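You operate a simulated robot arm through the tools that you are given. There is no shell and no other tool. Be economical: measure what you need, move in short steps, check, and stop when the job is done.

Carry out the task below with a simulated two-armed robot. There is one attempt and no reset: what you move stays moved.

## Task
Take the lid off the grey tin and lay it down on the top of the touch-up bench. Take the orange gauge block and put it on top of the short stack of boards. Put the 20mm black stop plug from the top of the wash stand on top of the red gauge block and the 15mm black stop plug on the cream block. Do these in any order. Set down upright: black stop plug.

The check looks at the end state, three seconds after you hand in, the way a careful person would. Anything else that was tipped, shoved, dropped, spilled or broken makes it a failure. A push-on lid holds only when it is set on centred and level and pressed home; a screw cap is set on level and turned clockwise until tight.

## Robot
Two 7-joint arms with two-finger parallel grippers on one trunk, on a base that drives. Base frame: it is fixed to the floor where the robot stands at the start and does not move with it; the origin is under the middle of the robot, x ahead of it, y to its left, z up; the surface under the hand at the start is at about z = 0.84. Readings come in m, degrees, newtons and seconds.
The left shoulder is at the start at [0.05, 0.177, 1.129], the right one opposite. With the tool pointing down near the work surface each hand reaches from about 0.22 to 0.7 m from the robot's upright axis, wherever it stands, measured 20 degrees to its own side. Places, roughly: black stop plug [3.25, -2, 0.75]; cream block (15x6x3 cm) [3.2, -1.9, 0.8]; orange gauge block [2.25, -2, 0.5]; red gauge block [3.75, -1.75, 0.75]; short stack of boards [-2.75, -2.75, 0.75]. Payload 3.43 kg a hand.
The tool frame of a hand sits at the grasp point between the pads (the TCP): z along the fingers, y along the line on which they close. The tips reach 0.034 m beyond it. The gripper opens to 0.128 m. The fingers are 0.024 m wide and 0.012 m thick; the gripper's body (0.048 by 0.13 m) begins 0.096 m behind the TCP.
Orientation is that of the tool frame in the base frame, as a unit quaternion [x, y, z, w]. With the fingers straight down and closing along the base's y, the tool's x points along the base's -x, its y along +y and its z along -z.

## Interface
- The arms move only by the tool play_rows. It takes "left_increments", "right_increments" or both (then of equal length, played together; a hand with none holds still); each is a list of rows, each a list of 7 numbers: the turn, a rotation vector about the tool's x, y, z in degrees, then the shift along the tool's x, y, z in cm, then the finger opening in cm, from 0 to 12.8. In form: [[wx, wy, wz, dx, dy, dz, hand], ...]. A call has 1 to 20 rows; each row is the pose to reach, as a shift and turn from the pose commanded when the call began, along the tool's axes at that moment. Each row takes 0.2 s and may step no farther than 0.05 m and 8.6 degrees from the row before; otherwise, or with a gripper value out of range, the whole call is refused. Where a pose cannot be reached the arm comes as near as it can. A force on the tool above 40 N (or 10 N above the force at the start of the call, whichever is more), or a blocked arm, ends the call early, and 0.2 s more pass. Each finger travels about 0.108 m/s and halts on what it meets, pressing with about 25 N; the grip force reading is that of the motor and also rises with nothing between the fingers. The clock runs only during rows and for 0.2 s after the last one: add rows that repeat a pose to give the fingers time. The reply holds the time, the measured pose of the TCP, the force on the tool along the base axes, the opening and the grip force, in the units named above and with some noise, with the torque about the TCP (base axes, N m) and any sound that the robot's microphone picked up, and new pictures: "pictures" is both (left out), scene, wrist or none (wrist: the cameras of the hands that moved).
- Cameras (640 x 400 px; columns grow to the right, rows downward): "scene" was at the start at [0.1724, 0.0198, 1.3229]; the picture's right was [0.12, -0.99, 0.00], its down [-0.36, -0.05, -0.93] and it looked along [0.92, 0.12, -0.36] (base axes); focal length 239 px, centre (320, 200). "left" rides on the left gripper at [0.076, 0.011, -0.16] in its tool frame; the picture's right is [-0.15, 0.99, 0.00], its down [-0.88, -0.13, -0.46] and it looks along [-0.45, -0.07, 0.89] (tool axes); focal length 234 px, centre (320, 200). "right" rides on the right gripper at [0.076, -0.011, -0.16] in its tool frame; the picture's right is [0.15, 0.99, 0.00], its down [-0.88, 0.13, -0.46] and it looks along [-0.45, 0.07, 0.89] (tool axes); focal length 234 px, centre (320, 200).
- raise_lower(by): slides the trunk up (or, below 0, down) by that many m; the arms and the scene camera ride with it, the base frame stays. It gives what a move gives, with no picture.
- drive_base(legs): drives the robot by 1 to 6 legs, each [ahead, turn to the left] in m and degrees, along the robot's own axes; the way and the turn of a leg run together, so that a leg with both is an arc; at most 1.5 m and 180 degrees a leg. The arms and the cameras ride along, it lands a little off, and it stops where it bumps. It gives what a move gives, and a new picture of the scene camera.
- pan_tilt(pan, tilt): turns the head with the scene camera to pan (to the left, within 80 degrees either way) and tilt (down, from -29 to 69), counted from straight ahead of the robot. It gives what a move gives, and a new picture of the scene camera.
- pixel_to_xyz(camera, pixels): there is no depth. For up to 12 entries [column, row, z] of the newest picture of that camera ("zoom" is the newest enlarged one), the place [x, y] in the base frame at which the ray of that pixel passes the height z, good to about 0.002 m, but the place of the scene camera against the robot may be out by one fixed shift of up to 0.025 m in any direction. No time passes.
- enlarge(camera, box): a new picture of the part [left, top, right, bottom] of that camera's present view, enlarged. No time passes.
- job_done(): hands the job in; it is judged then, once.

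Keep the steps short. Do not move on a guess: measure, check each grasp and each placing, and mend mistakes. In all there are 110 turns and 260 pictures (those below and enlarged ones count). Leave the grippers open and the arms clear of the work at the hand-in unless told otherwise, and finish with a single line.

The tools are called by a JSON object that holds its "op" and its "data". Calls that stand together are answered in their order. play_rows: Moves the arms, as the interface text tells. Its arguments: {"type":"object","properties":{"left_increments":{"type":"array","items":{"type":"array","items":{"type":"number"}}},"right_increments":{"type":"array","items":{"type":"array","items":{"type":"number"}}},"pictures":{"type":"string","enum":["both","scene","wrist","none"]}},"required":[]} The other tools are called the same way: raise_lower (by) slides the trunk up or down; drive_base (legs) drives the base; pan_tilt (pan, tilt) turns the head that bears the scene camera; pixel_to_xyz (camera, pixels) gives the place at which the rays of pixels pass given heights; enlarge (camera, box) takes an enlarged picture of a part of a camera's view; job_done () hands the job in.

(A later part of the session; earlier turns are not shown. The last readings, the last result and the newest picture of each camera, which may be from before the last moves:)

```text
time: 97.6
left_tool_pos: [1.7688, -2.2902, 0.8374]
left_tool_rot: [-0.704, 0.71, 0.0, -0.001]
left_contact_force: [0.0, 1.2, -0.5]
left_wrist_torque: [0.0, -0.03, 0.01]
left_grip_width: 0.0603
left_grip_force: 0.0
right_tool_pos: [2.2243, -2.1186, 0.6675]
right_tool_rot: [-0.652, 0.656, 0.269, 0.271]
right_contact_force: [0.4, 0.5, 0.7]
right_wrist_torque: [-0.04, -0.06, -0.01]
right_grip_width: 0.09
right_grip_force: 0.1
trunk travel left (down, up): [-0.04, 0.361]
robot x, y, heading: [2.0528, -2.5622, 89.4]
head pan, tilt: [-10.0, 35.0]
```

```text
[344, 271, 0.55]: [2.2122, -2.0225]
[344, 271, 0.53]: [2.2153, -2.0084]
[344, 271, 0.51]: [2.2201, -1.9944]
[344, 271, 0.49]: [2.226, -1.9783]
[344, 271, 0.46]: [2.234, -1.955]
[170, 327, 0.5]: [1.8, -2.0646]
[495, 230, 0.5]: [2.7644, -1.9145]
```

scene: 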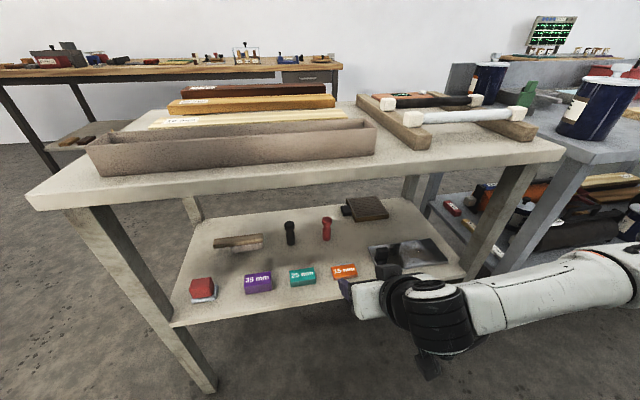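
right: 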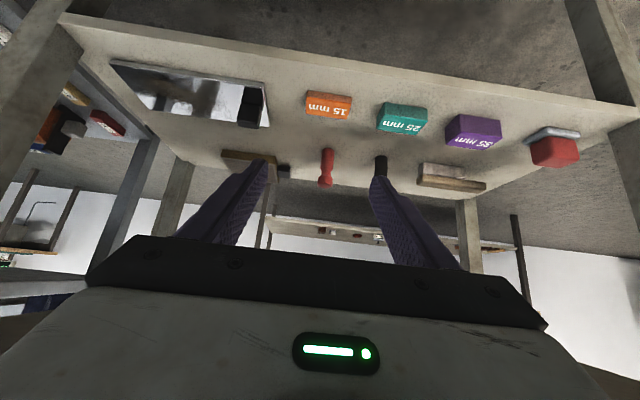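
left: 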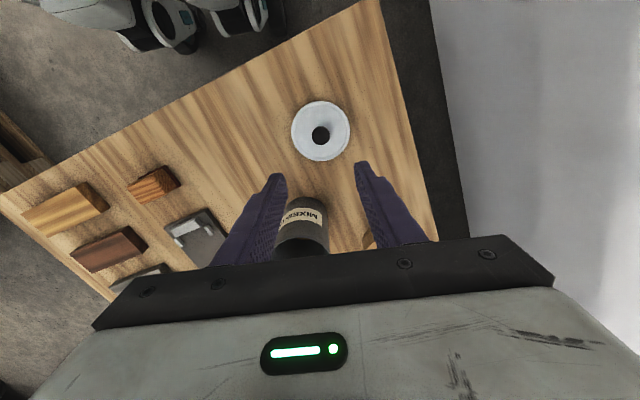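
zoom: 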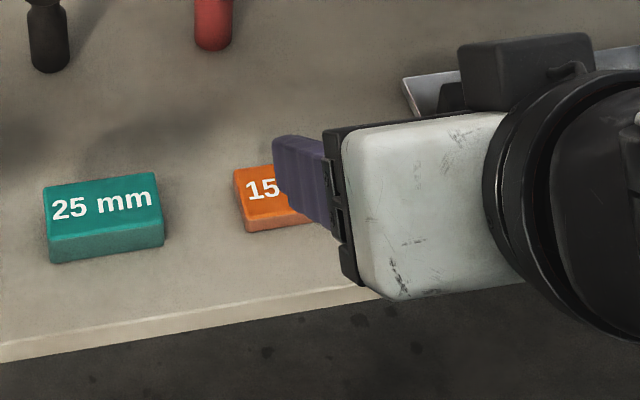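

The two views agree on the shelf at z≈0.5, but loosely. I'll go closer with the fingers still above the block and look again.

{"op": "play_rows", "data": {"right_increments": [[0, 0, 0, 1.8, 0.1, 4.5, 9], [0, 0, 0, 3.0, 0.2, 7.5, 9], [0, 0, 0, 3.7, 0.2, 9.3, 9]], "pictures": "both"}}

{"op": "enlarge", "data": {"camera": "right", "box": [240, 110, 400, 210]}}

{"op": "enlarge", "data": {"camera": "scene", "box": [280, 230, 424, 320]}}

```text
time: 98.4
left_tool_pos: [1.7677, -2.2902, 0.8373]
left_tool_rot: [-0.705, 0.709, 0.0, 0.0]
left_contact_force: [-0.3, -0.5, 0.6]
left_wrist_torque: [0.01, -0.03, -0.02]
left_grip_width: 0.0603
left_grip_force: 0.0
right_tool_pos: [2.2214, -2.0797, 0.5753]
right_tool_rot: [-0.651, 0.656, 0.27, 0.271]
right_contact_force: [0.2, 0.3, 0.7]
right_wrist_torque: [0.04, -0.01, 0.0]
right_grip_width: 0.0899
right_grip_force: 0.0
trunk travel left (down, up): [-0.04, 0.361]
robot x, y, heading: [2.0533, -2.5594, 89.6]
head pan, tilt: [-10.0, 35.0]
```

scene: 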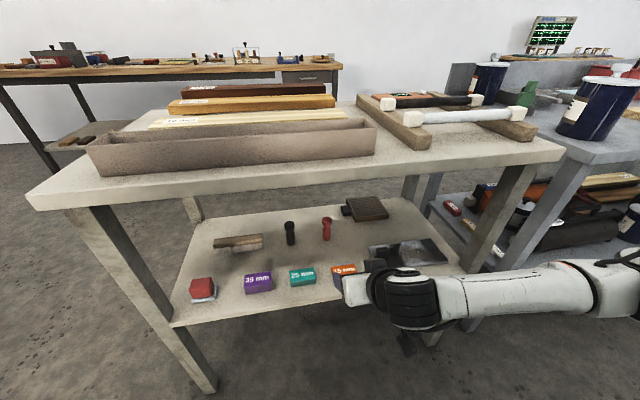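
right: 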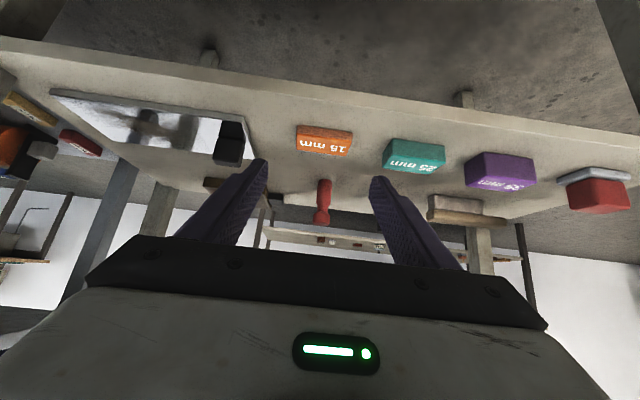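

```text
4.00 times, centred on (320, 160) of right
```

zoom: 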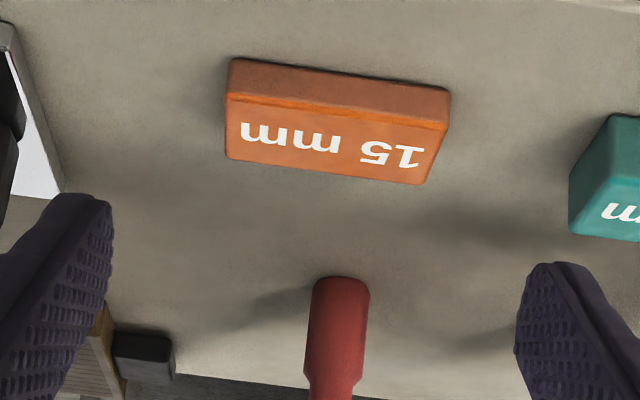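

```text
4.44 times, centred on (352, 275) of scene
```

zoom: 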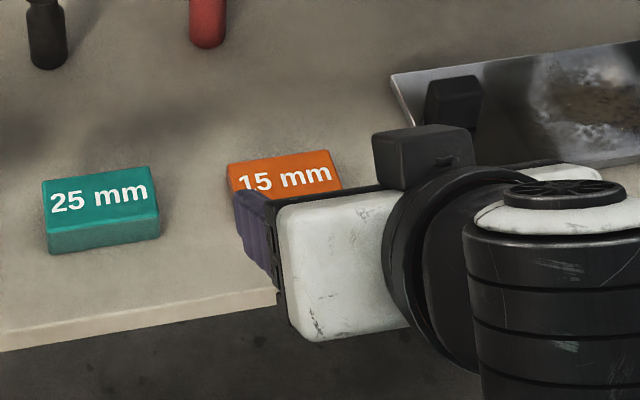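

From the growth of the block between views, the depth is about 0.285 m. That puts the shelf at z≈0.463 and the block at 6.6 cm long. I'll check this with pixel queries.

{"op": "pixel_to_xyz", "data": {"camera": "right", "pixels": [[298, 124.4, 0.463], [352.5, 131.6, 0.463], [297, 149.5, 0.478], [346, 156.2, 0.478], [297, 134.5, 0.478], [351.5, 141, 0.478], [298, 124.4, 0.48], [352.5, 131.6, 0.48]]}}

```text
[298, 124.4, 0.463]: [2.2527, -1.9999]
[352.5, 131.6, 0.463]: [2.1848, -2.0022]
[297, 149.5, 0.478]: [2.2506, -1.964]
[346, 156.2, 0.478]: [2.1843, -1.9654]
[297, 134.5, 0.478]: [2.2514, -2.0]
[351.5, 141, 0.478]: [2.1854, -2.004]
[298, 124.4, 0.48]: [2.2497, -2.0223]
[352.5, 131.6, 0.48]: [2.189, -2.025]
```

The numbers agree: block top 0.478, bottom 0.463 (15 mm), centre (2.218, −1.983), 6.6 × 3.6 cm. I'll advance along the tool axis to straddle it.

{"op": "play_rows", "data": {"right_increments": [[0, 0, 0, 0, 0.3, 4, 9.4], [0, 0, 0, -0.1, 0.34, 7.5, 9.4], [0, 0, 0, -0.2, 0.34, 9.5, 9.4], [0, 0, 0, -0.2, 0.34, 10.9, 9.4]], "pictures": "wrist"}}

{"op": "enlarge", "data": {"camera": "right", "box": [240, 110, 400, 210]}}

```text
time: 99.4
left_tool_pos: [1.7675, -2.2891, 0.8362]
left_tool_rot: [-0.705, 0.71, 0.0, 0.0]
left_contact_force: [0.5, 0.1, -0.5]
left_wrist_torque: [-0.01, 0.02, -0.01]
left_grip_width: 0.0603
left_grip_force: 0.0
right_tool_pos: [2.2215, -2.0022, 0.4998]
right_tool_rot: [-0.651, 0.655, 0.27, 0.271]
right_contact_force: [-0.9, 0.4, 0.9]
right_wrist_torque: [-0.02, -0.01, 0.0]
right_grip_width: 0.0941
right_grip_force: 0.1
trunk travel left (down, up): [-0.04, 0.361]
robot x, y, heading: [2.0549, -2.564, 89.6]
head pan, tilt: [-10.0, 35.0]
```

right: 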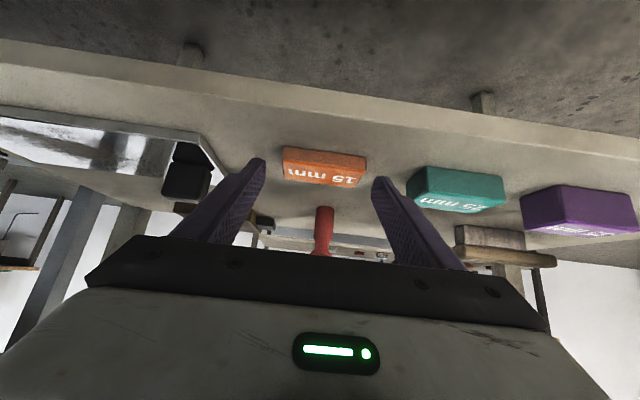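

```text
4.00 times, centred on (320, 160) of right
```

zoom: 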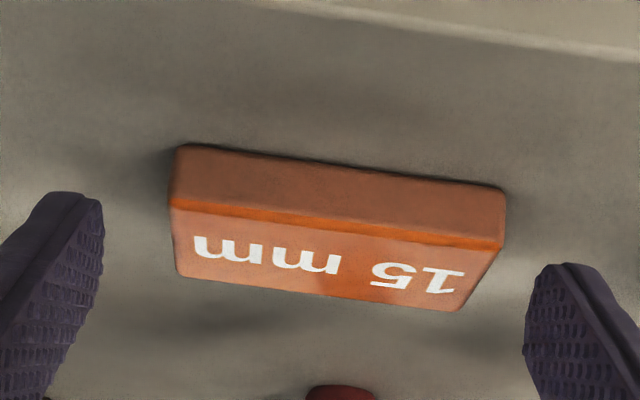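

The block sits about 5 mm toward tool +y, and the tips overlap only part of its height. I'll check the position again before the last approach.

{"op": "pixel_to_xyz", "data": {"camera": "right", "pixels": [[284, 146.5, 0.463], [366, 157, 0.463], [283, 161, 0.478], [365, 171, 0.478], [284, 178, 0.478], [355, 187, 0.478], [284, 146.5, 0.458], [283, 161, 0.473]]}}

```text
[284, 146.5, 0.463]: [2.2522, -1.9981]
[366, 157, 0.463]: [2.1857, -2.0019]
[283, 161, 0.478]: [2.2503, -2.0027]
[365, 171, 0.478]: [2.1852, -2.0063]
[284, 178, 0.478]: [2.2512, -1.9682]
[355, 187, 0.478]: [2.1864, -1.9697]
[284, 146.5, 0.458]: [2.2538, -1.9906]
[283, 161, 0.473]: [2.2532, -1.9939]
```

Confirmed. I'll shift +3 mm in y, go 6 mm further in, and close.

{"op": "play_rows", "data": {"right_increments": [[0, 0, 0, -0.3, 0.3, 0.7, 9.4], [0, 0, 0, -0.3, 0.3, 0.7, 8], [0, 0, 0, -0.3, 0.3, 0.7, 6.8], [0, 0, 0, -0.3, 0.3, 0.7, 5.5], [0, 0, 0, -0.3, 0.3, 0.7, 5.5]], "pictures": "wrist"}}

{"op": "enlarge", "data": {"camera": "right", "box": [240, 110, 400, 210]}}

```text
time: 100.6
left_tool_pos: [1.7681, -2.2907, 0.8376]
left_tool_rot: [-0.705, 0.709, 0.0, 0.001]
left_contact_force: [0.5, 0.0, -0.1]
left_wrist_torque: [-0.03, 0.02, 0.01]
left_grip_width: 0.0602
left_grip_force: 0.1
right_tool_pos: [2.2167, -1.9967, 0.4967]
right_tool_rot: [-0.651, 0.656, 0.269, 0.27]
right_contact_force: [-0.2, -0.6, -0.2]
right_wrist_torque: [0.03, 0.03, 0.01]
right_grip_width: 0.0689
right_grip_force: 25.0
trunk travel left (down, up): [-0.04, 0.361]
robot x, y, heading: [2.0552, -2.5631, 89.6]
head pan, tilt: [-10.0, 35.0]
```

right: 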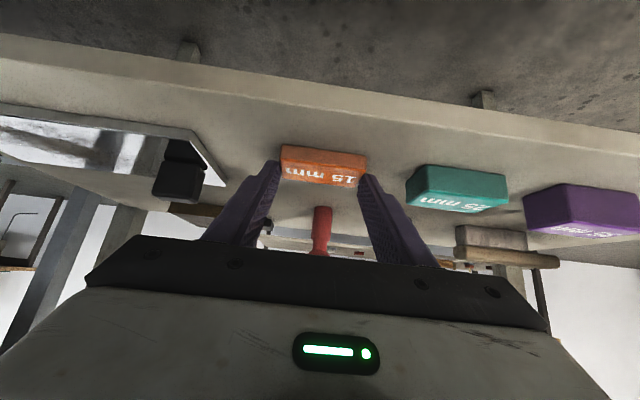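

```text
4.00 times, centred on (320, 160) of right
```

zoom: 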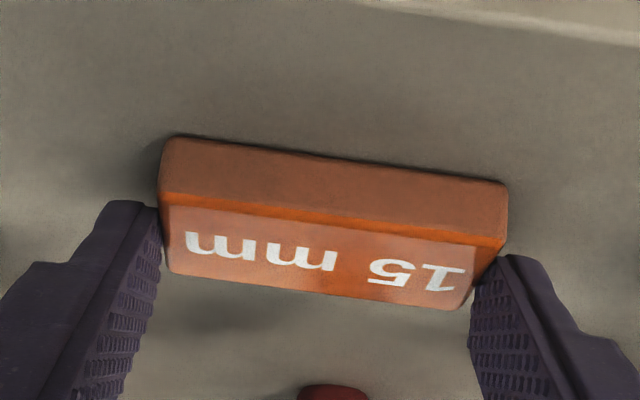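

Gripped at 6.9 cm. I'll lift 2 cm straight up and check the hold.

{"op": "play_rows", "data": {"right_increments": [[0, 0, 0, -0.7, 0, -0.7, 5.5], [0, 0, 0, -1.4, 0, -1.4, 5.5]], "pictures": "wrist"}}

{"op": "enlarge", "data": {"camera": "right", "box": [240, 110, 400, 210]}}

```text
time: 101.2
left_tool_pos: [1.7686, -2.2899, 0.8367]
left_tool_rot: [-0.705, 0.71, -0.001, 0.0]
left_contact_force: [0.6, -0.3, 1.2]
left_wrist_torque: [0.02, -0.02, -0.01]
left_grip_width: 0.0603
left_grip_force: 0.1
right_tool_pos: [2.2164, -1.9953, 0.5181]
right_tool_rot: [-0.652, 0.656, 0.269, 0.271]
right_contact_force: [-1.1, 0.0, -1.8]
right_wrist_torque: [0.02, -0.02, 0.0]
right_grip_width: 0.0687
right_grip_force: 24.9
trunk travel left (down, up): [-0.04, 0.361]
robot x, y, heading: [2.0534, -2.5594, 89.4]
head pan, tilt: [-10.0, 35.0]
```

right: 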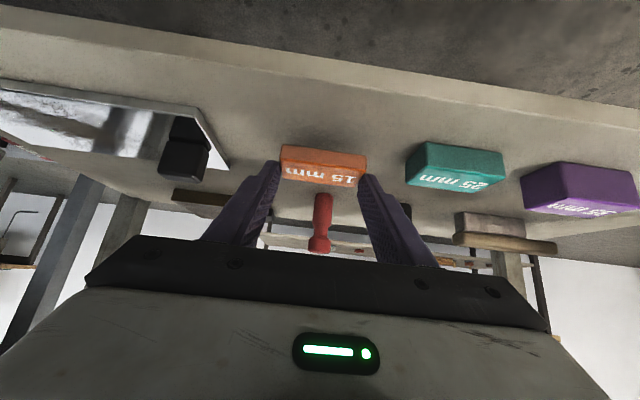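

```text
4.00 times, centred on (320, 160) of right
```

zoom: 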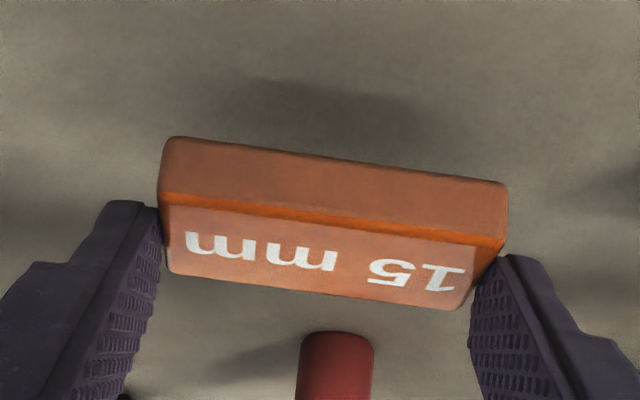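

The block is held firmly and level. I'll back it out from under the table top: up a little, then back.

{"op": "play_rows", "data": {"right_increments": [[0, 0, 0, -1.4, 0, -1.4, 5.5], [0, 0, 0, 0.7, 0, -4.2, 5.5], [0, 0, 0, 3.0, 0, -7, 5.5], [0, 0, 0, 5.2, 0, -10, 5.5], [0, 0, 0, 7.0, 0, -13, 5.5]], "pictures": "none"}}

{"op": "drive_base", "data": {"legs": [[-0.25, 0]]}}

{"op": "raise_lower", "data": {"by": 0.3}}

{"op": "pan_tilt", "data": {"pan": -45, "tilt": 30}}

```text
time: 102.4
left_tool_pos: [1.7686, -2.29, 0.8373]
left_tool_rot: [-0.705, 0.71, -0.001, 0.0]
left_contact_force: [-1.0, -0.4, -0.5]
left_wrist_torque: [0.01, 0.0, -0.01]
left_grip_width: 0.0601
left_grip_force: 0.0
right_tool_pos: [2.2172, -2.1378, 0.5606]
right_tool_rot: [-0.651, 0.656, 0.27, 0.27]
right_contact_force: [0.4, 0.1, 0.5]
right_wrist_torque: [-0.01, -0.02, 0.01]
right_grip_width: 0.0688
right_grip_force: 25.0
trunk travel left (down, up): [-0.04, 0.361]
robot x, y, heading: [2.0573, -2.562, 89.8]
head pan, tilt: [-10.0, 35.0]
```

```text
time: 104.3
left_tool_pos: [1.7661, -2.5453, 0.8377]
left_tool_rot: [-0.705, 0.709, 0.0, -0.001]
left_contact_force: [0.5, 0.2, 0.1]
left_wrist_torque: [-0.01, 0.0, -0.01]
left_grip_width: 0.06
left_grip_force: 0.1
right_tool_pos: [2.2142, -2.3909, 0.5597]
right_tool_rot: [-0.652, 0.656, 0.269, 0.27]
right_contact_force: [0.1, -0.1, -0.9]
right_wrist_torque: [0.01, -0.04, -0.03]
right_grip_width: 0.0688
right_grip_force: 24.9
trunk travel left (down, up): [-0.04, 0.361]
robot x, y, heading: [2.0509, -2.8145, 89.4]
head pan, tilt: [-10.0, 35.0]
```

scene: 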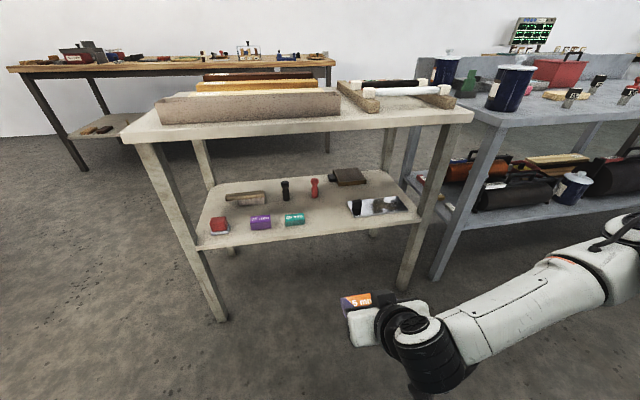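

```text
time: 107.3
left_tool_pos: [1.7675, -2.5455, 1.137]
left_tool_rot: [-0.706, 0.709, 0.0, 0.0]
left_contact_force: [0.0, 0.7, 0.9]
left_wrist_torque: [0.02, -0.01, -0.01]
left_grip_width: 0.06
left_grip_force: 0.0
right_tool_pos: [2.2141, -2.3918, 0.8594]
right_tool_rot: [-0.651, 0.656, 0.269, 0.271]
right_contact_force: [0.3, 0.1, -0.3]
right_wrist_torque: [0.01, 0.0, 0.01]
right_grip_width: 0.0689
right_grip_force: 25.2
trunk travel left (down, up): [-0.34, 0.061]
robot x, y, heading: [2.0514, -2.8158, 89.7]
head pan, tilt: [-10.0, 35.0]
```

```text
time: 108.3
left_tool_pos: [1.7648, -2.5447, 1.1363]
left_tool_rot: [-0.705, 0.709, 0.0, 0.0]
left_contact_force: [0.5, 0.9, 1.1]
left_wrist_torque: [0.0, -0.02, 0.05]
left_grip_width: 0.0597
left_grip_force: 0.0
right_tool_pos: [2.2141, -2.3908, 0.8596]
right_tool_rot: [-0.652, 0.656, 0.269, 0.27]
right_contact_force: [-0.4, -0.7, 0.0]
right_wrist_torque: [-0.03, 0.02, -0.02]
right_grip_width: 0.0689
right_grip_force: 25.3
trunk travel left (down, up): [-0.34, 0.061]
robot x, y, heading: [2.0529, -2.8144, 89.4]
head pan, tilt: [-45.0, 30.0]
```

scene: 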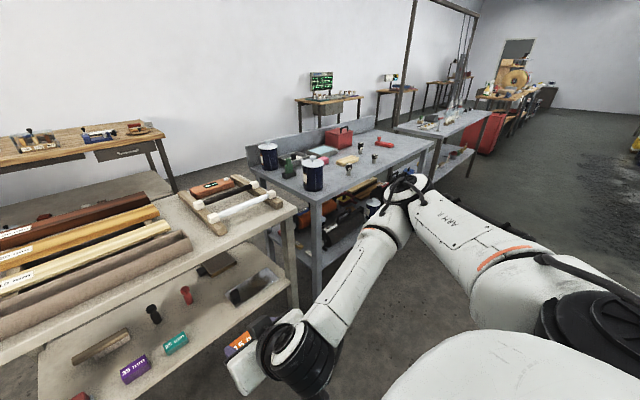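

The wash stand shows the plugs, the cream block and a red block. I'll raise the right hand out of the way and drive along to the wash stand, staying at y≈−2.8.

{"op": "play_rows", "data": {"right_increments": [[0, 0, 0, -3, 0, -3, 5.5], [0, 0, 0, -6, 0, -6, 5.5], [0, 0, 0, -9, 0, -9, 5.5]], "pictures": "none"}}

{"op": "drive_base", "data": {"legs": [[0, -89.5], [1.3, 0], [0, 90]]}}

{"op": "pan_tilt", "data": {"pan": 0, "tilt": 30}}

```text
time: 109.1
left_tool_pos: [1.7659, -2.5458, 1.1357]
left_tool_rot: [-0.705, 0.709, -0.001, 0.0]
left_contact_force: [0.4, 0.3, -0.1]
left_wrist_torque: [-0.02, -0.02, -0.01]
left_grip_width: 0.0602
left_grip_force: 0.0
right_tool_pos: [2.2129, -2.3899, 0.986]
right_tool_rot: [-0.652, 0.656, 0.268, 0.27]
right_contact_force: [0.1, 0.3, 0.0]
right_wrist_torque: [0.0, 0.01, 0.02]
right_grip_width: 0.0689
right_grip_force: 25.0
trunk travel left (down, up): [-0.34, 0.061]
robot x, y, heading: [2.0506, -2.8159, 89.6]
head pan, tilt: [-45.0, 30.0]
```

```text
time: 123.1
left_tool_pos: [3.0631, -2.5527, 1.1376]
left_tool_rot: [-0.685, 0.728, -0.001, 0.0]
left_contact_force: [1.2, -0.3, -0.1]
left_wrist_torque: [-0.02, 0.02, -0.01]
left_grip_width: 0.0599
left_grip_force: 0.0
right_tool_pos: [3.5171, -2.4221, 0.9855]
right_tool_rot: [-0.633, 0.674, 0.261, 0.278]
right_contact_force: [-0.4, -0.6, -0.9]
right_wrist_torque: [0.01, -0.01, -0.01]
right_grip_width: 0.0692
right_grip_force: 25.3
trunk travel left (down, up): [-0.34, 0.061]
robot x, y, heading: [3.3346, -2.8398, 86.3]
head pan, tilt: [-45.0, 30.0]
```

scene: 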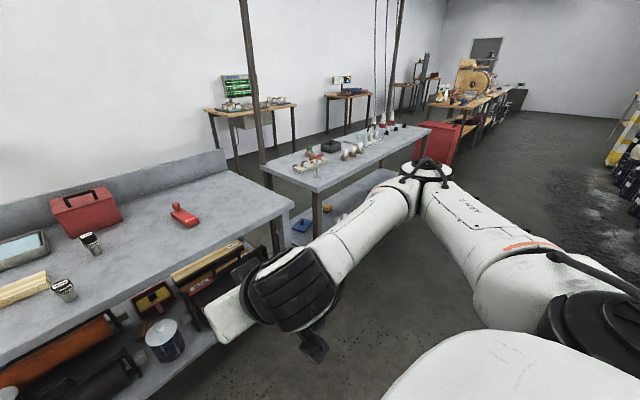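

```text
time: 124.2
left_tool_pos: [3.0628, -2.5524, 1.1381]
left_tool_rot: [-0.685, 0.728, 0.0, 0.0]
left_contact_force: [-0.2, -0.6, 0.5]
left_wrist_torque: [-0.01, 0.01, -0.03]
left_grip_width: 0.0601
left_grip_force: 0.1
right_tool_pos: [3.5171, -2.4215, 0.9853]
right_tool_rot: [-0.633, 0.674, 0.261, 0.278]
right_contact_force: [0.2, 1.2, 0.2]
right_wrist_torque: [-0.06, -0.01, 0.02]
right_grip_width: 0.0691
right_grip_force: 25.0
trunk travel left (down, up): [-0.34, 0.061]
robot x, y, heading: [3.3347, -2.8388, 86.3]
head pan, tilt: [0.0, 30.0]
```

scene: 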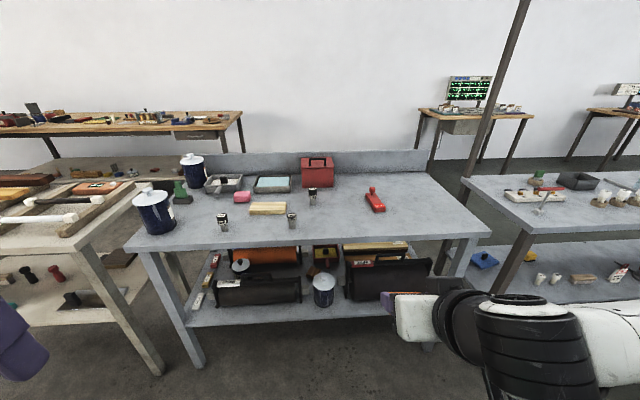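

I'll enlarge the wash stand's top to tell the plugs and the red block apart.

{"op": "enlarge", "data": {"camera": "scene", "box": [200, 160, 360, 260]}}

{"op": "enlarge", "data": {"camera": "scene", "box": [330, 150, 490, 250]}}

{"op": "enlarge", "data": {"camera": "scene", "box": [460, 150, 640, 262]}}

{"op": "pixel_to_xyz", "data": {"camera": "scene", "pixels": [[223, 232, 0.8], [291, 226, 0.8], [312, 204, 0.8], [268, 213, 0.8], [375, 208, 0.8], [128, 250, 0.8], [488, 236, 0.8], [120, 250, 0.75], [315, 247, 0.8]]}}

```text
4.00 times, centred on (280, 210) of scene
```

zoom: 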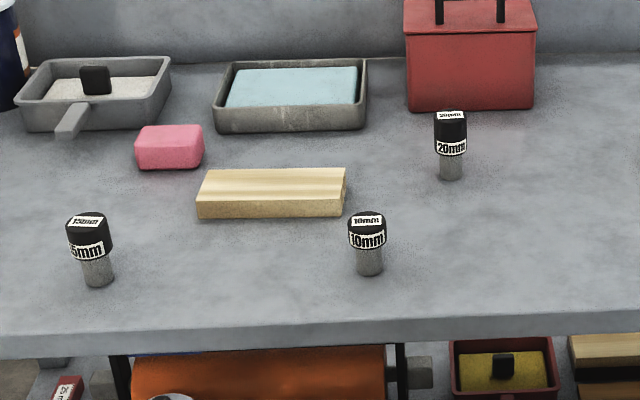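

```text
4.00 times, centred on (410, 200) of scene
```

zoom: 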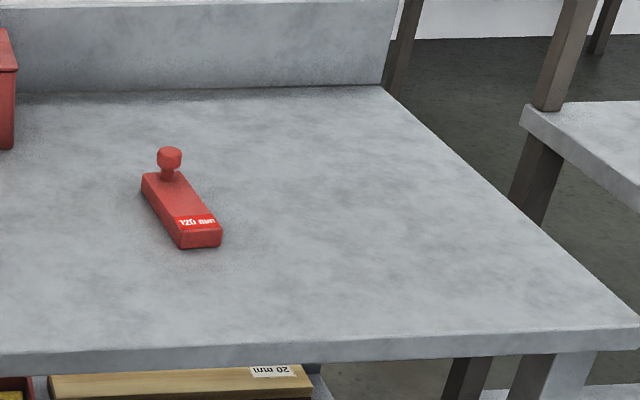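

```text
3.56 times, centred on (550, 206) of scene
```

zoom: 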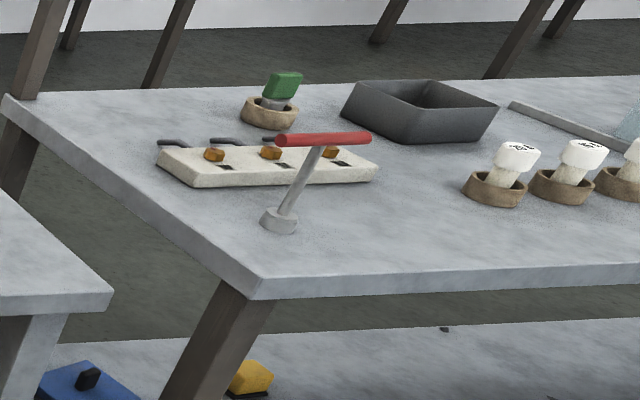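

```text
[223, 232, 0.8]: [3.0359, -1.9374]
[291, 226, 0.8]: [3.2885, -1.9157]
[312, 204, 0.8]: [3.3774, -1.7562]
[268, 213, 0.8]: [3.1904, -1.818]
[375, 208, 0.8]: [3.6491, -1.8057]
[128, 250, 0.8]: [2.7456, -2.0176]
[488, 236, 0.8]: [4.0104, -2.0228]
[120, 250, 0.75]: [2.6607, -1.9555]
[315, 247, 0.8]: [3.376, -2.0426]
```

Plugs: 15 mm at (3.036, −1.937), 10 mm at (3.29, −1.92), 20 mm at (3.38, −1.76). The cream block is at (3.19, −1.82). The red gauge block, "120 mm" with a knob at its back end, is at (3.65, −1.8). I'll move the right hand out of the way and drive up for the left hand.

{"op": "play_rows", "data": {"right_increments": [[0, 0, 0, -2.4, -4, -2.4, 5.5], [0, 0, 0, -4.8, -8, -4.8, 5.5], [0, 0, 0, -7, -12, -7, 5.5]], "pictures": "none"}}

{"op": "drive_base", "data": {"legs": [[0, 21.5], [0.44, 0], [0, -28]]}}

{"op": "pan_tilt", "data": {"pan": 5, "tilt": 42}}

```text
refused: row 1 steps farther than a row can; nothing moved
```

```text
time: 129.4
left_tool_pos: [2.9699, -2.1082, 1.1365]
left_tool_rot: [-0.639, 0.769, 0.0, -0.002]
left_contact_force: [-0.4, -0.1, 0.3]
left_wrist_torque: [0.01, -0.01, -0.03]
left_grip_width: 0.0601
left_grip_force: 0.0
right_tool_pos: [3.4377, -2.0342, 0.9858]
right_tool_rot: [-0.589, 0.713, 0.242, 0.294]
right_contact_force: [0.3, 0.8, -0.6]
right_wrist_torque: [0.01, 0.0, 0.03]
right_grip_width: 0.069
right_grip_force: 24.7
trunk travel left (down, up): [-0.34, 0.061]
robot x, y, heading: [3.2079, -2.4254, 79.1]
head pan, tilt: [0.0, 30.0]
```

scene: 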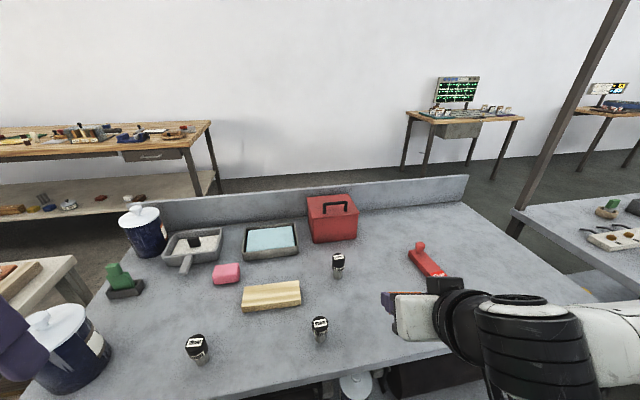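

```text
time: 130.2
left_tool_pos: [2.97, -2.1078, 1.1365]
left_tool_rot: [-0.638, 0.77, 0.0, -0.002]
left_contact_force: [0.2, -0.1, -0.1]
left_wrist_torque: [0.0, -0.01, 0.02]
left_grip_width: 0.0599
left_grip_force: 0.1
right_tool_pos: [3.4373, -2.0347, 0.9857]
right_tool_rot: [-0.591, 0.711, 0.243, 0.293]
right_contact_force: [-0.8, 0.4, -2.0]
right_wrist_torque: [0.01, 0.0, 0.03]
right_grip_width: 0.0688
right_grip_force: 25.2
trunk travel left (down, up): [-0.34, 0.061]
robot x, y, heading: [3.202, -2.4275, 79.4]
head pan, tilt: [5.0, 42.0]
```

scene: 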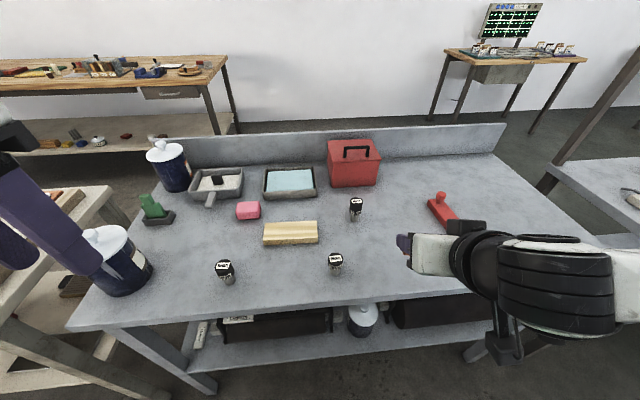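

The 15 mm plug is near (3.036, −1.937). I'll move the left hand over it at z≈1.10, above the blue can, and look.

{"op": "play_rows", "data": {"left_increments": [[0, 0, 0, -4, -1, 0, 6], [0, 0, 0, -8, -2, 1, 6], [0, 0, 0, -12, -3.4, 2, 6], [0, 0, 0, -15, -3.4, 3, 6], [0, 0, 0, -16, -3.4, 4, 6]], "pictures": "wrist"}}

{"op": "enlarge", "data": {"camera": "left", "box": [240, 110, 400, 210]}}

```text
time: 131.4
left_tool_pos: [3.0331, -1.9578, 1.0977]
left_tool_rot: [-0.639, 0.77, 0.0, 0.0]
left_contact_force: [-0.3, 0.1, 0.5]
left_wrist_torque: [0.02, 0.04, -0.02]
left_grip_width: 0.0603
left_grip_force: 0.2
right_tool_pos: [3.4374, -2.0338, 0.9853]
right_tool_rot: [-0.591, 0.711, 0.243, 0.292]
right_contact_force: [0.2, -0.1, -1.5]
right_wrist_torque: [0.04, 0.03, -0.01]
right_grip_width: 0.0687
right_grip_force: 25.0
trunk travel left (down, up): [-0.34, 0.061]
robot x, y, heading: [3.2014, -2.4242, 79.5]
head pan, tilt: [5.0, 42.0]
```

left: 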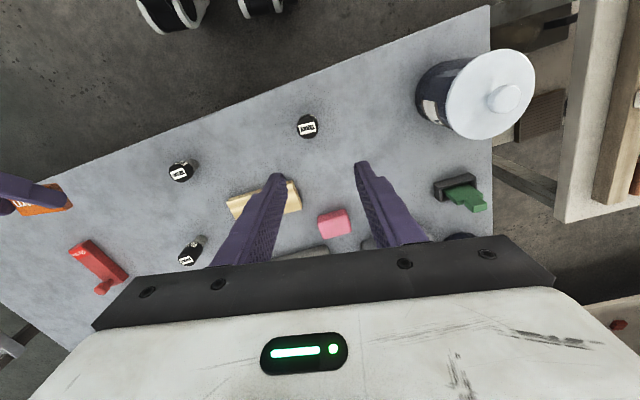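

```text
4.00 times, centred on (320, 160) of left
```

zoom: 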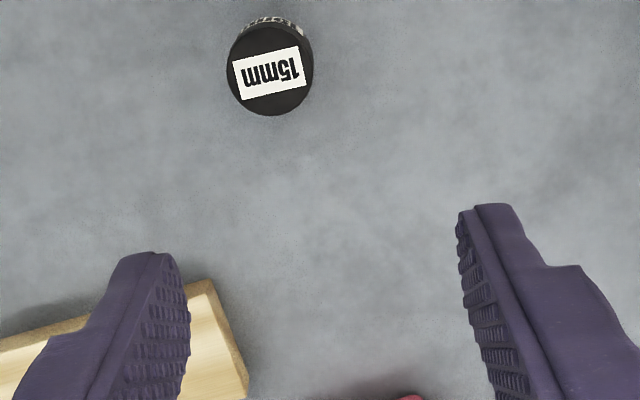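

It is the 15 mm plug. I'll query its top centre and the slab's points at several heights.

{"op": "pixel_to_xyz", "data": {"camera": "left", "pixels": [[307.5, 128, 0.9], [307.5, 128, 0.88], [307.5, 128, 0.86], [307.5, 128, 0.84], [307.5, 128, 0.82], [488, 6, 0.8], [488, 6, 0.77]]}}

{"op": "play_rows", "data": {"left_increments": [[0, 0, 0, 2, 0.7, 3, 6], [0, 0, 0, 3.5, 0.7, 6, 6], [0, 0, 0, 3.5, 0.7, 8, 6]], "pictures": "wrist"}}

{"op": "enlarge", "data": {"camera": "left", "box": [240, 110, 400, 210]}}

```text
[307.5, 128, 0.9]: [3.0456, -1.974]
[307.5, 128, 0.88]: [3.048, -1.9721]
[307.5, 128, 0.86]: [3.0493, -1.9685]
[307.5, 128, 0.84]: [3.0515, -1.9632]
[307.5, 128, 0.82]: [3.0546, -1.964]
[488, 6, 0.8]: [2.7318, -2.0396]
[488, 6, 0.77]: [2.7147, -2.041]
```

```text
time: 132.2
left_tool_pos: [3.0185, -1.9908, 1.0157]
left_tool_rot: [-0.639, 0.769, -0.001, 0.0]
left_contact_force: [0.0, 0.1, 0.0]
left_wrist_torque: [0.0, -0.02, -0.03]
left_grip_width: 0.0601
left_grip_force: 0.0
right_tool_pos: [3.4366, -2.034, 0.9853]
right_tool_rot: [-0.59, 0.711, 0.243, 0.294]
right_contact_force: [-0.3, -0.6, -1.1]
right_wrist_torque: [0.01, 0.0, 0.0]
right_grip_width: 0.0687
right_grip_force: 24.9
trunk travel left (down, up): [-0.34, 0.061]
robot x, y, heading: [3.2068, -2.4226, 79.4]
head pan, tilt: [5.0, 42.0]
```

left: 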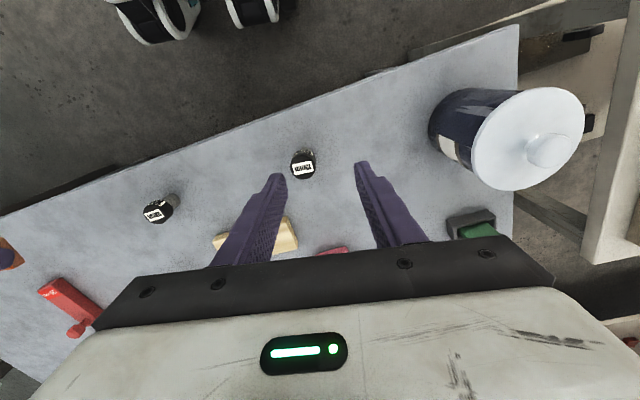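

```text
4.00 times, centred on (320, 160) of left
```

zoom: 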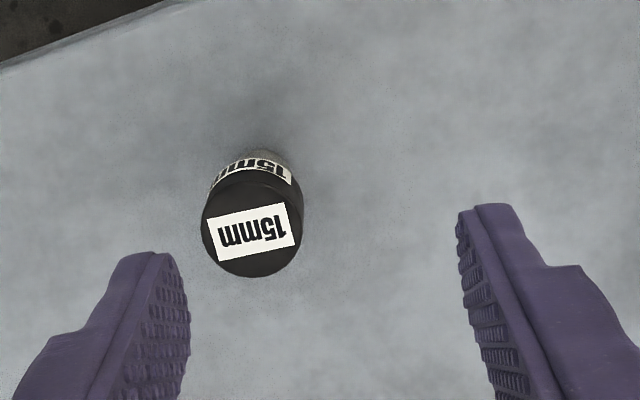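

{"op": "pixel_to_xyz", "data": {"camera": "left", "pixels": [[303, 167.5, 0.9], [303, 167.5, 0.88], [303, 167.5, 0.86], [303, 167.5, 0.84], [306, 149, 0.8], [306, 149, 0.78], [306, 149, 0.77]]}}

```text
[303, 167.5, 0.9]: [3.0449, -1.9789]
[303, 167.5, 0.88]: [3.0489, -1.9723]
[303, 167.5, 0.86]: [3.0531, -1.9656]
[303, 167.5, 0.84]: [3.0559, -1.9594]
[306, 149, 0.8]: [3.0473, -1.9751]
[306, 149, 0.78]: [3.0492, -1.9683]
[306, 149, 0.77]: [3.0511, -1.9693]
```

Triangulated: plug top at (3.049, −1.972, 0.88), base at about 0.79. I'll move above it with the tips at 0.915 and check the centring.

{"op": "play_rows", "data": {"left_increments": [[0, 0, 0, -1.2, -1.4, 2, 6], [0, 0, 0, -2.4, -2.65, 4, 6], [0, 0, 0, -2.4, -2.65, 6, 6]], "pictures": "wrist"}}

{"op": "enlarge", "data": {"camera": "left", "box": [240, 110, 400, 210]}}

```text
time: 133.0
left_tool_pos: [3.0507, -1.9691, 0.9573]
left_tool_rot: [-0.639, 0.769, 0.0, -0.001]
left_contact_force: [0.1, 0.3, 0.3]
left_wrist_torque: [0.0, 0.0, -0.02]
left_grip_width: 0.0601
left_grip_force: 0.0
right_tool_pos: [3.4379, -2.0345, 0.9853]
right_tool_rot: [-0.59, 0.712, 0.242, 0.294]
right_contact_force: [0.2, 0.5, -0.7]
right_wrist_torque: [-0.04, -0.02, 0.01]
right_grip_width: 0.0689
right_grip_force: 25.2
trunk travel left (down, up): [-0.34, 0.061]
robot x, y, heading: [3.2064, -2.4231, 79.4]
head pan, tilt: [5.0, 42.0]
```

left: 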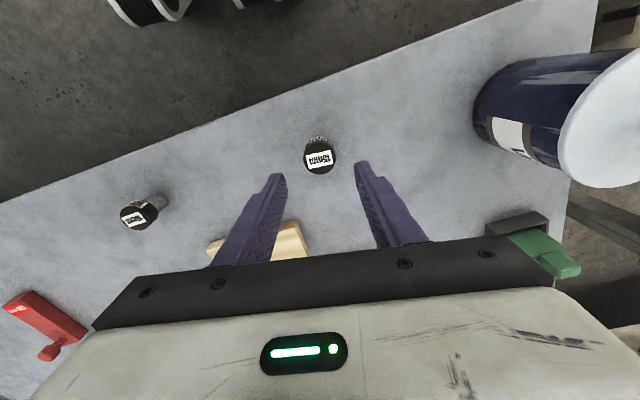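

```text
4.00 times, centred on (320, 160) of left
```

zoom: 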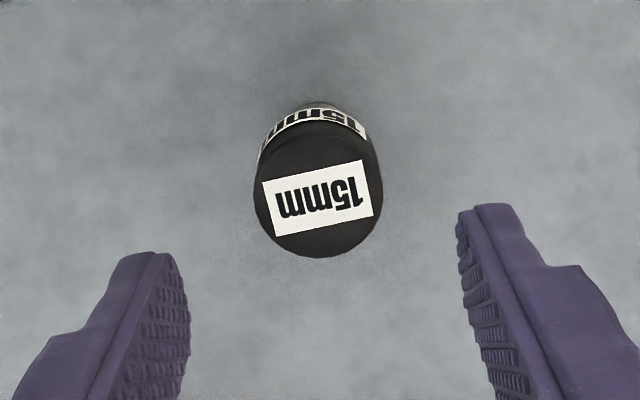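

{"op": "pixel_to_xyz", "data": {"camera": "left", "pixels": [[319, 159, 0.89], [319, 159, 0.88], [319, 159, 0.87], [319, 159, 0.86], [319, 138, 0.79]]}}

```text
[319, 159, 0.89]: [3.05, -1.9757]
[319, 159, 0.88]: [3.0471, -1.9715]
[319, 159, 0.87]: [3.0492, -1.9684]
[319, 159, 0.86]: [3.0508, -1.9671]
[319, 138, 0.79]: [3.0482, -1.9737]
```

Centred within 3 mm. I'll descend 8.7 cm, checking force, and close.

{"op": "play_rows", "data": {"left_increments": [[0, 0, 0, 0, 0.2, 4, 6], [0, 0, 0, 0, 0.2, 7.5, 6], [0, 0, 0, 0, 0.2, 8.7, 6], [0, 0, 0, 0, 0.2, 8.7, 4], [0, 0, 0, 0, 0.2, 8.7, 2.4], [0, 0, 0, 0, 0.2, 8.7, 2]], "pictures": "both"}}

{"op": "enlarge", "data": {"camera": "scene", "box": [140, 220, 300, 320]}}

```text
time: 134.4
left_tool_pos: [3.0451, -1.9705, 0.8697]
left_tool_rot: [-0.639, 0.769, 0.001, -0.001]
left_contact_force: [0.4, -1.4, -0.5]
left_wrist_torque: [0.01, -0.02, -0.04]
left_grip_width: 0.0332
left_grip_force: 24.8
right_tool_pos: [3.4371, -2.0342, 0.9851]
right_tool_rot: [-0.591, 0.711, 0.244, 0.293]
right_contact_force: [-0.8, -0.9, -0.3]
right_wrist_torque: [-0.03, -0.02, 0.01]
right_grip_width: 0.0691
right_grip_force: 25.3
trunk travel left (down, up): [-0.34, 0.061]
robot x, y, heading: [3.2029, -2.4276, 79.3]
head pan, tilt: [5.0, 42.0]
```

scene: 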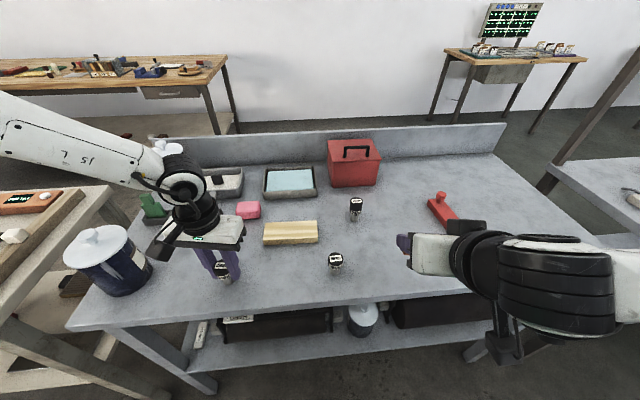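
left: 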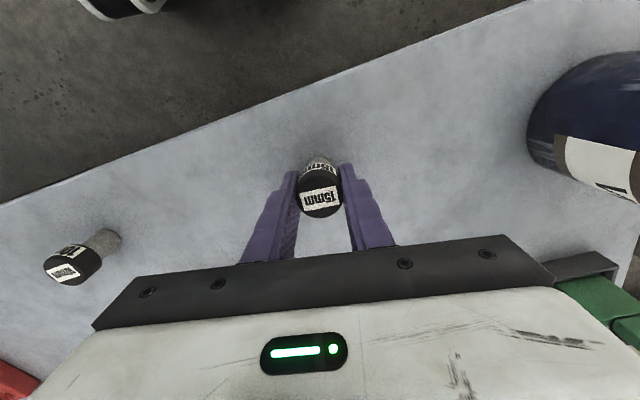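

```text
4.00 times, centred on (220, 270) of scene
```

zoom: 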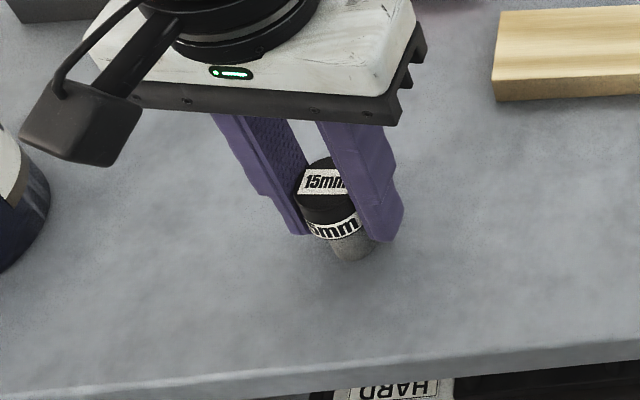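

The 15 mm plug is gripped by its cap (3.3 cm). I'll lift it 11 cm and look at the cream block.

{"op": "play_rows", "data": {"left_increments": [[0, 0, 0, 0, 0, -2, 2], [0, 0, 0, 0, 0, -6, 2], [0, 0, 0, 0, 0, -11, 2]], "pictures": "wrist"}}

{"op": "pixel_to_xyz", "data": {"camera": "scene", "pixels": [[264, 234, 0.825], [318, 230, 0.825], [318, 238, 0.825], [264, 243, 0.825], [265, 223, 0.825], [316, 220, 0.825], [228, 283, 0.79]]}}

{"op": "enlarge", "data": {"camera": "scene", "box": [220, 190, 380, 290]}}

```text
time: 135.2
left_tool_pos: [3.0483, -1.9706, 0.9796]
left_tool_rot: [-0.639, 0.769, -0.001, -0.001]
left_contact_force: [0.2, 0.4, -1.1]
left_wrist_torque: [0.01, -0.02, 0.01]
left_grip_width: 0.033
left_grip_force: 24.8
right_tool_pos: [3.4374, -2.0358, 0.9854]
right_tool_rot: [-0.591, 0.711, 0.244, 0.293]
right_contact_force: [0.2, 0.9, -0.2]
right_wrist_torque: [-0.01, 0.01, 0.05]
right_grip_width: 0.0691
right_grip_force: 24.8
trunk travel left (down, up): [-0.34, 0.061]
robot x, y, heading: [3.2016, -2.4254, 79.6]
head pan, tilt: [5.0, 42.0]
```

left: 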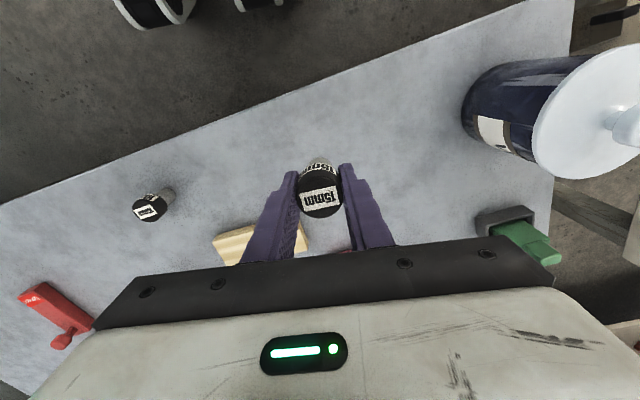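

```text
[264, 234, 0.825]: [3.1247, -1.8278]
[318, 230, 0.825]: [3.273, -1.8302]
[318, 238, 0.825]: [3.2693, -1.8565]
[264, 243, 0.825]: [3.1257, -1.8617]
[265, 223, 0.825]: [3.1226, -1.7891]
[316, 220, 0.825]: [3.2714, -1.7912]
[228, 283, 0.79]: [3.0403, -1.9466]
```

```text
4.00 times, centred on (300, 240) of scene
```

zoom: 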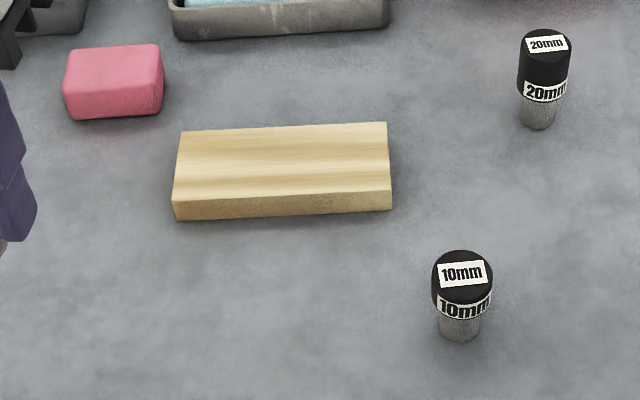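

The scene camera's shift is about (+0.008, −0.024). Corrected, the cream block's top centre is at (3.206, −1.85). I'll carry the plug over it at this height and look.

{"op": "play_rows", "data": {"left_increments": [[0, 0, 0, -3, -3, 0, 2], [0, 0, 0, -6, -6, 0, 2], [0, 0, 0, -9, -9, 0, 2], [0, 0, 0, -12, -11, 0, 2], [0, 0, 0, -14.6, -12.2, 0, 2]], "pictures": "both"}}

{"op": "enlarge", "data": {"camera": "left", "box": [220, 110, 412, 230]}}

{"op": "enlarge", "data": {"camera": "scene", "box": [220, 160, 380, 260]}}

```text
time: 136.4
left_tool_pos: [3.1227, -1.9007, 0.9917]
left_tool_rot: [-0.639, 0.769, 0.001, 0.0]
left_contact_force: [-0.3, -0.2, -0.8]
left_wrist_torque: [0.03, -0.02, 0.02]
left_grip_width: 0.0329
left_grip_force: 25.3
left hand out of reach, approached as far as the arm can: row 3, 4, 5
right_tool_pos: [3.4372, -2.0344, 0.9862]
right_tool_rot: [-0.591, 0.711, 0.244, 0.293]
right_contact_force: [-0.6, -1.2, -1.1]
right_wrist_torque: [0.01, -0.01, -0.01]
right_grip_width: 0.0688
right_grip_force: 25.0
trunk travel left (down, up): [-0.34, 0.061]
robot x, y, heading: [3.2069, -2.425, 79.5]
head pan, tilt: [5.0, 42.0]
```

scene: 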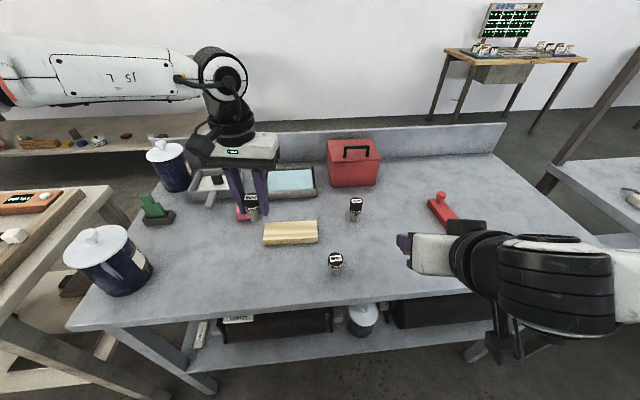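
left: 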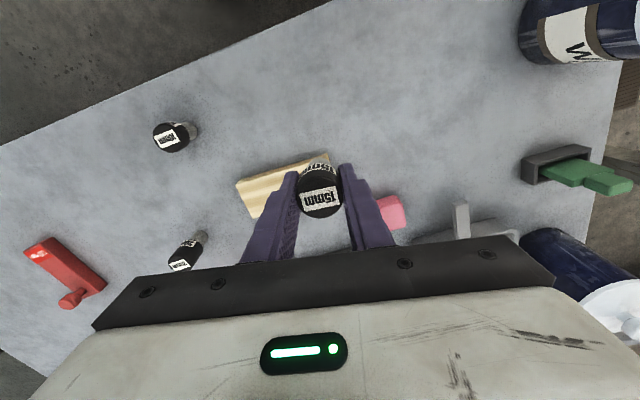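

```text
3.33 times, centred on (316, 170) of left
```

zoom: 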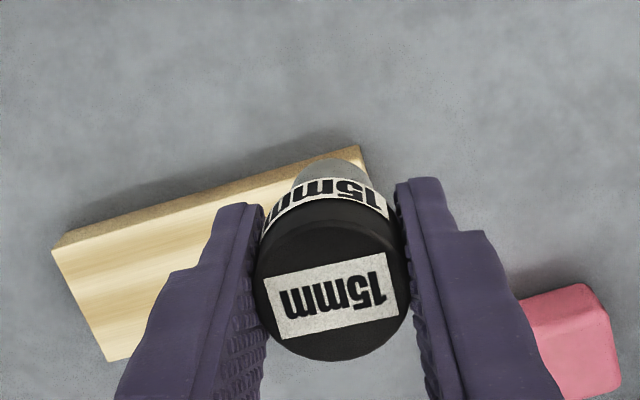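

```text
4.00 times, centred on (300, 210) of scene
```

zoom: 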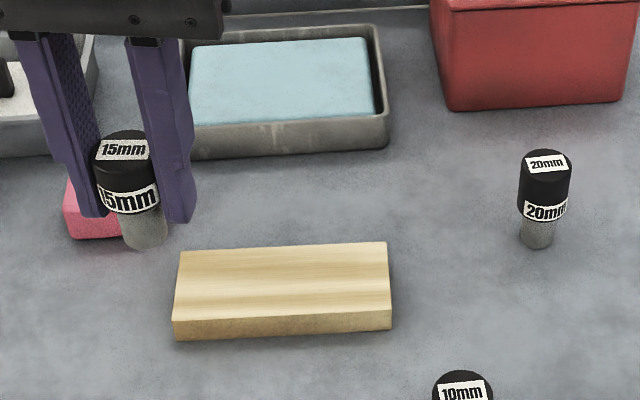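

The arm can't reach across, so I'll turn the base right 12°, which puts the cream block on the left arm's good bearing. The swept path is clear at this height.

{"op": "drive_base", "data": {"legs": [[0, -12]]}}

{"op": "play_rows", "data": {"left_increments": [[0, 0, 0, -1, 0.5, 0, 2], [0, 0, 0, -2.5, 1, 0, 2]], "pictures": "wrist"}}

{"op": "enlarge", "data": {"camera": "left", "box": [220, 110, 412, 230]}}

```text
time: 137.5
left_tool_pos: [3.2358, -1.8959, 0.9919]
left_tool_rot: [-0.552, 0.834, 0.0, 0.0]
left_contact_force: [-1.1, -0.1, -0.8]
left_wrist_torque: [0.03, 0.03, 0.04]
left_grip_width: 0.0333
left_grip_force: 25.1
right_tool_pos: [3.5157, -2.0939, 0.9854]
right_tool_rot: [-0.51, 0.771, 0.21, 0.318]
right_contact_force: [-1.3, -0.4, 0.5]
right_wrist_torque: [0.01, 0.01, 0.04]
right_grip_width: 0.0688
right_grip_force: 24.6
trunk travel left (down, up): [-0.34, 0.061]
robot x, y, heading: [3.2065, -2.4209, 67.4]
head pan, tilt: [5.0, 42.0]
```

scene: 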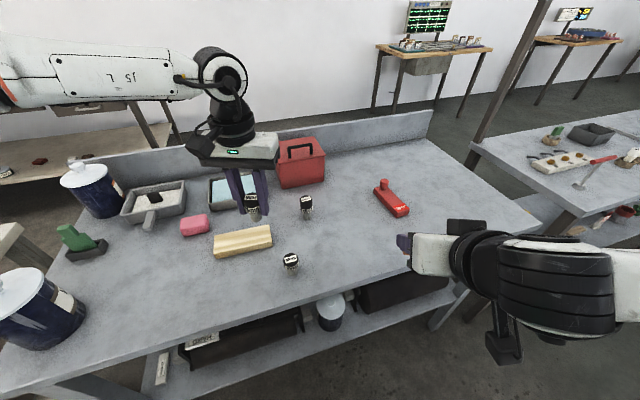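

```text
time: 138.1
left_tool_pos: [3.2272, -1.8697, 0.9941]
left_tool_rot: [-0.553, 0.833, 0.0, 0.002]
left_contact_force: [-0.3, -1.5, -1.3]
left_wrist_torque: [0.0, -0.02, 0.02]
left_grip_width: 0.033
left_grip_force: 25.0
left hand out of reach, approached as far as the arm can: row 1, 2
right_tool_pos: [3.5164, -2.093, 0.9853]
right_tool_rot: [-0.51, 0.771, 0.209, 0.318]
right_contact_force: [-0.3, 0.1, -0.9]
right_wrist_torque: [0.0, -0.02, 0.0]
right_grip_width: 0.0689
right_grip_force: 24.7
trunk travel left (down, up): [-0.34, 0.061]
robot x, y, heading: [3.2041, -2.4266, 67.3]
head pan, tilt: [5.0, 42.0]
```

left: 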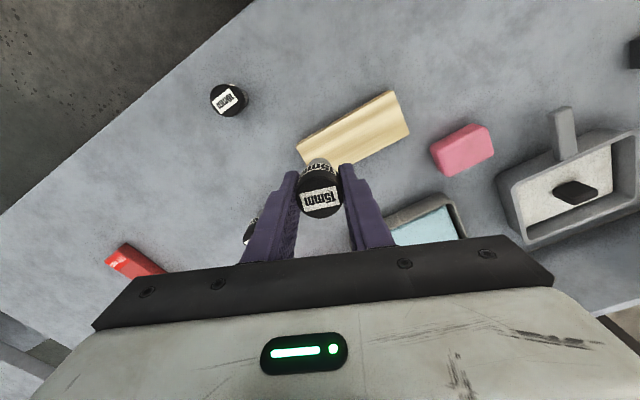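

```text
3.33 times, centred on (316, 170) of left
```

zoom: 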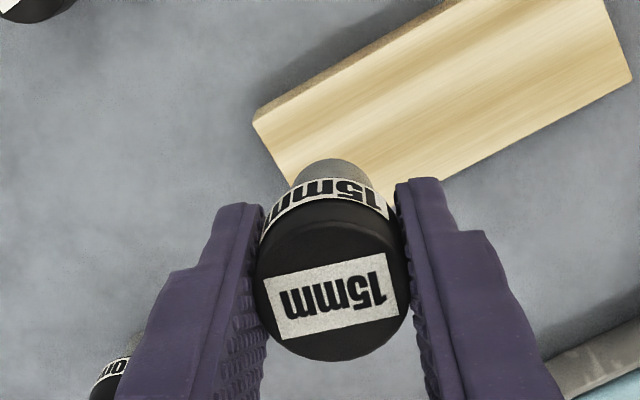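

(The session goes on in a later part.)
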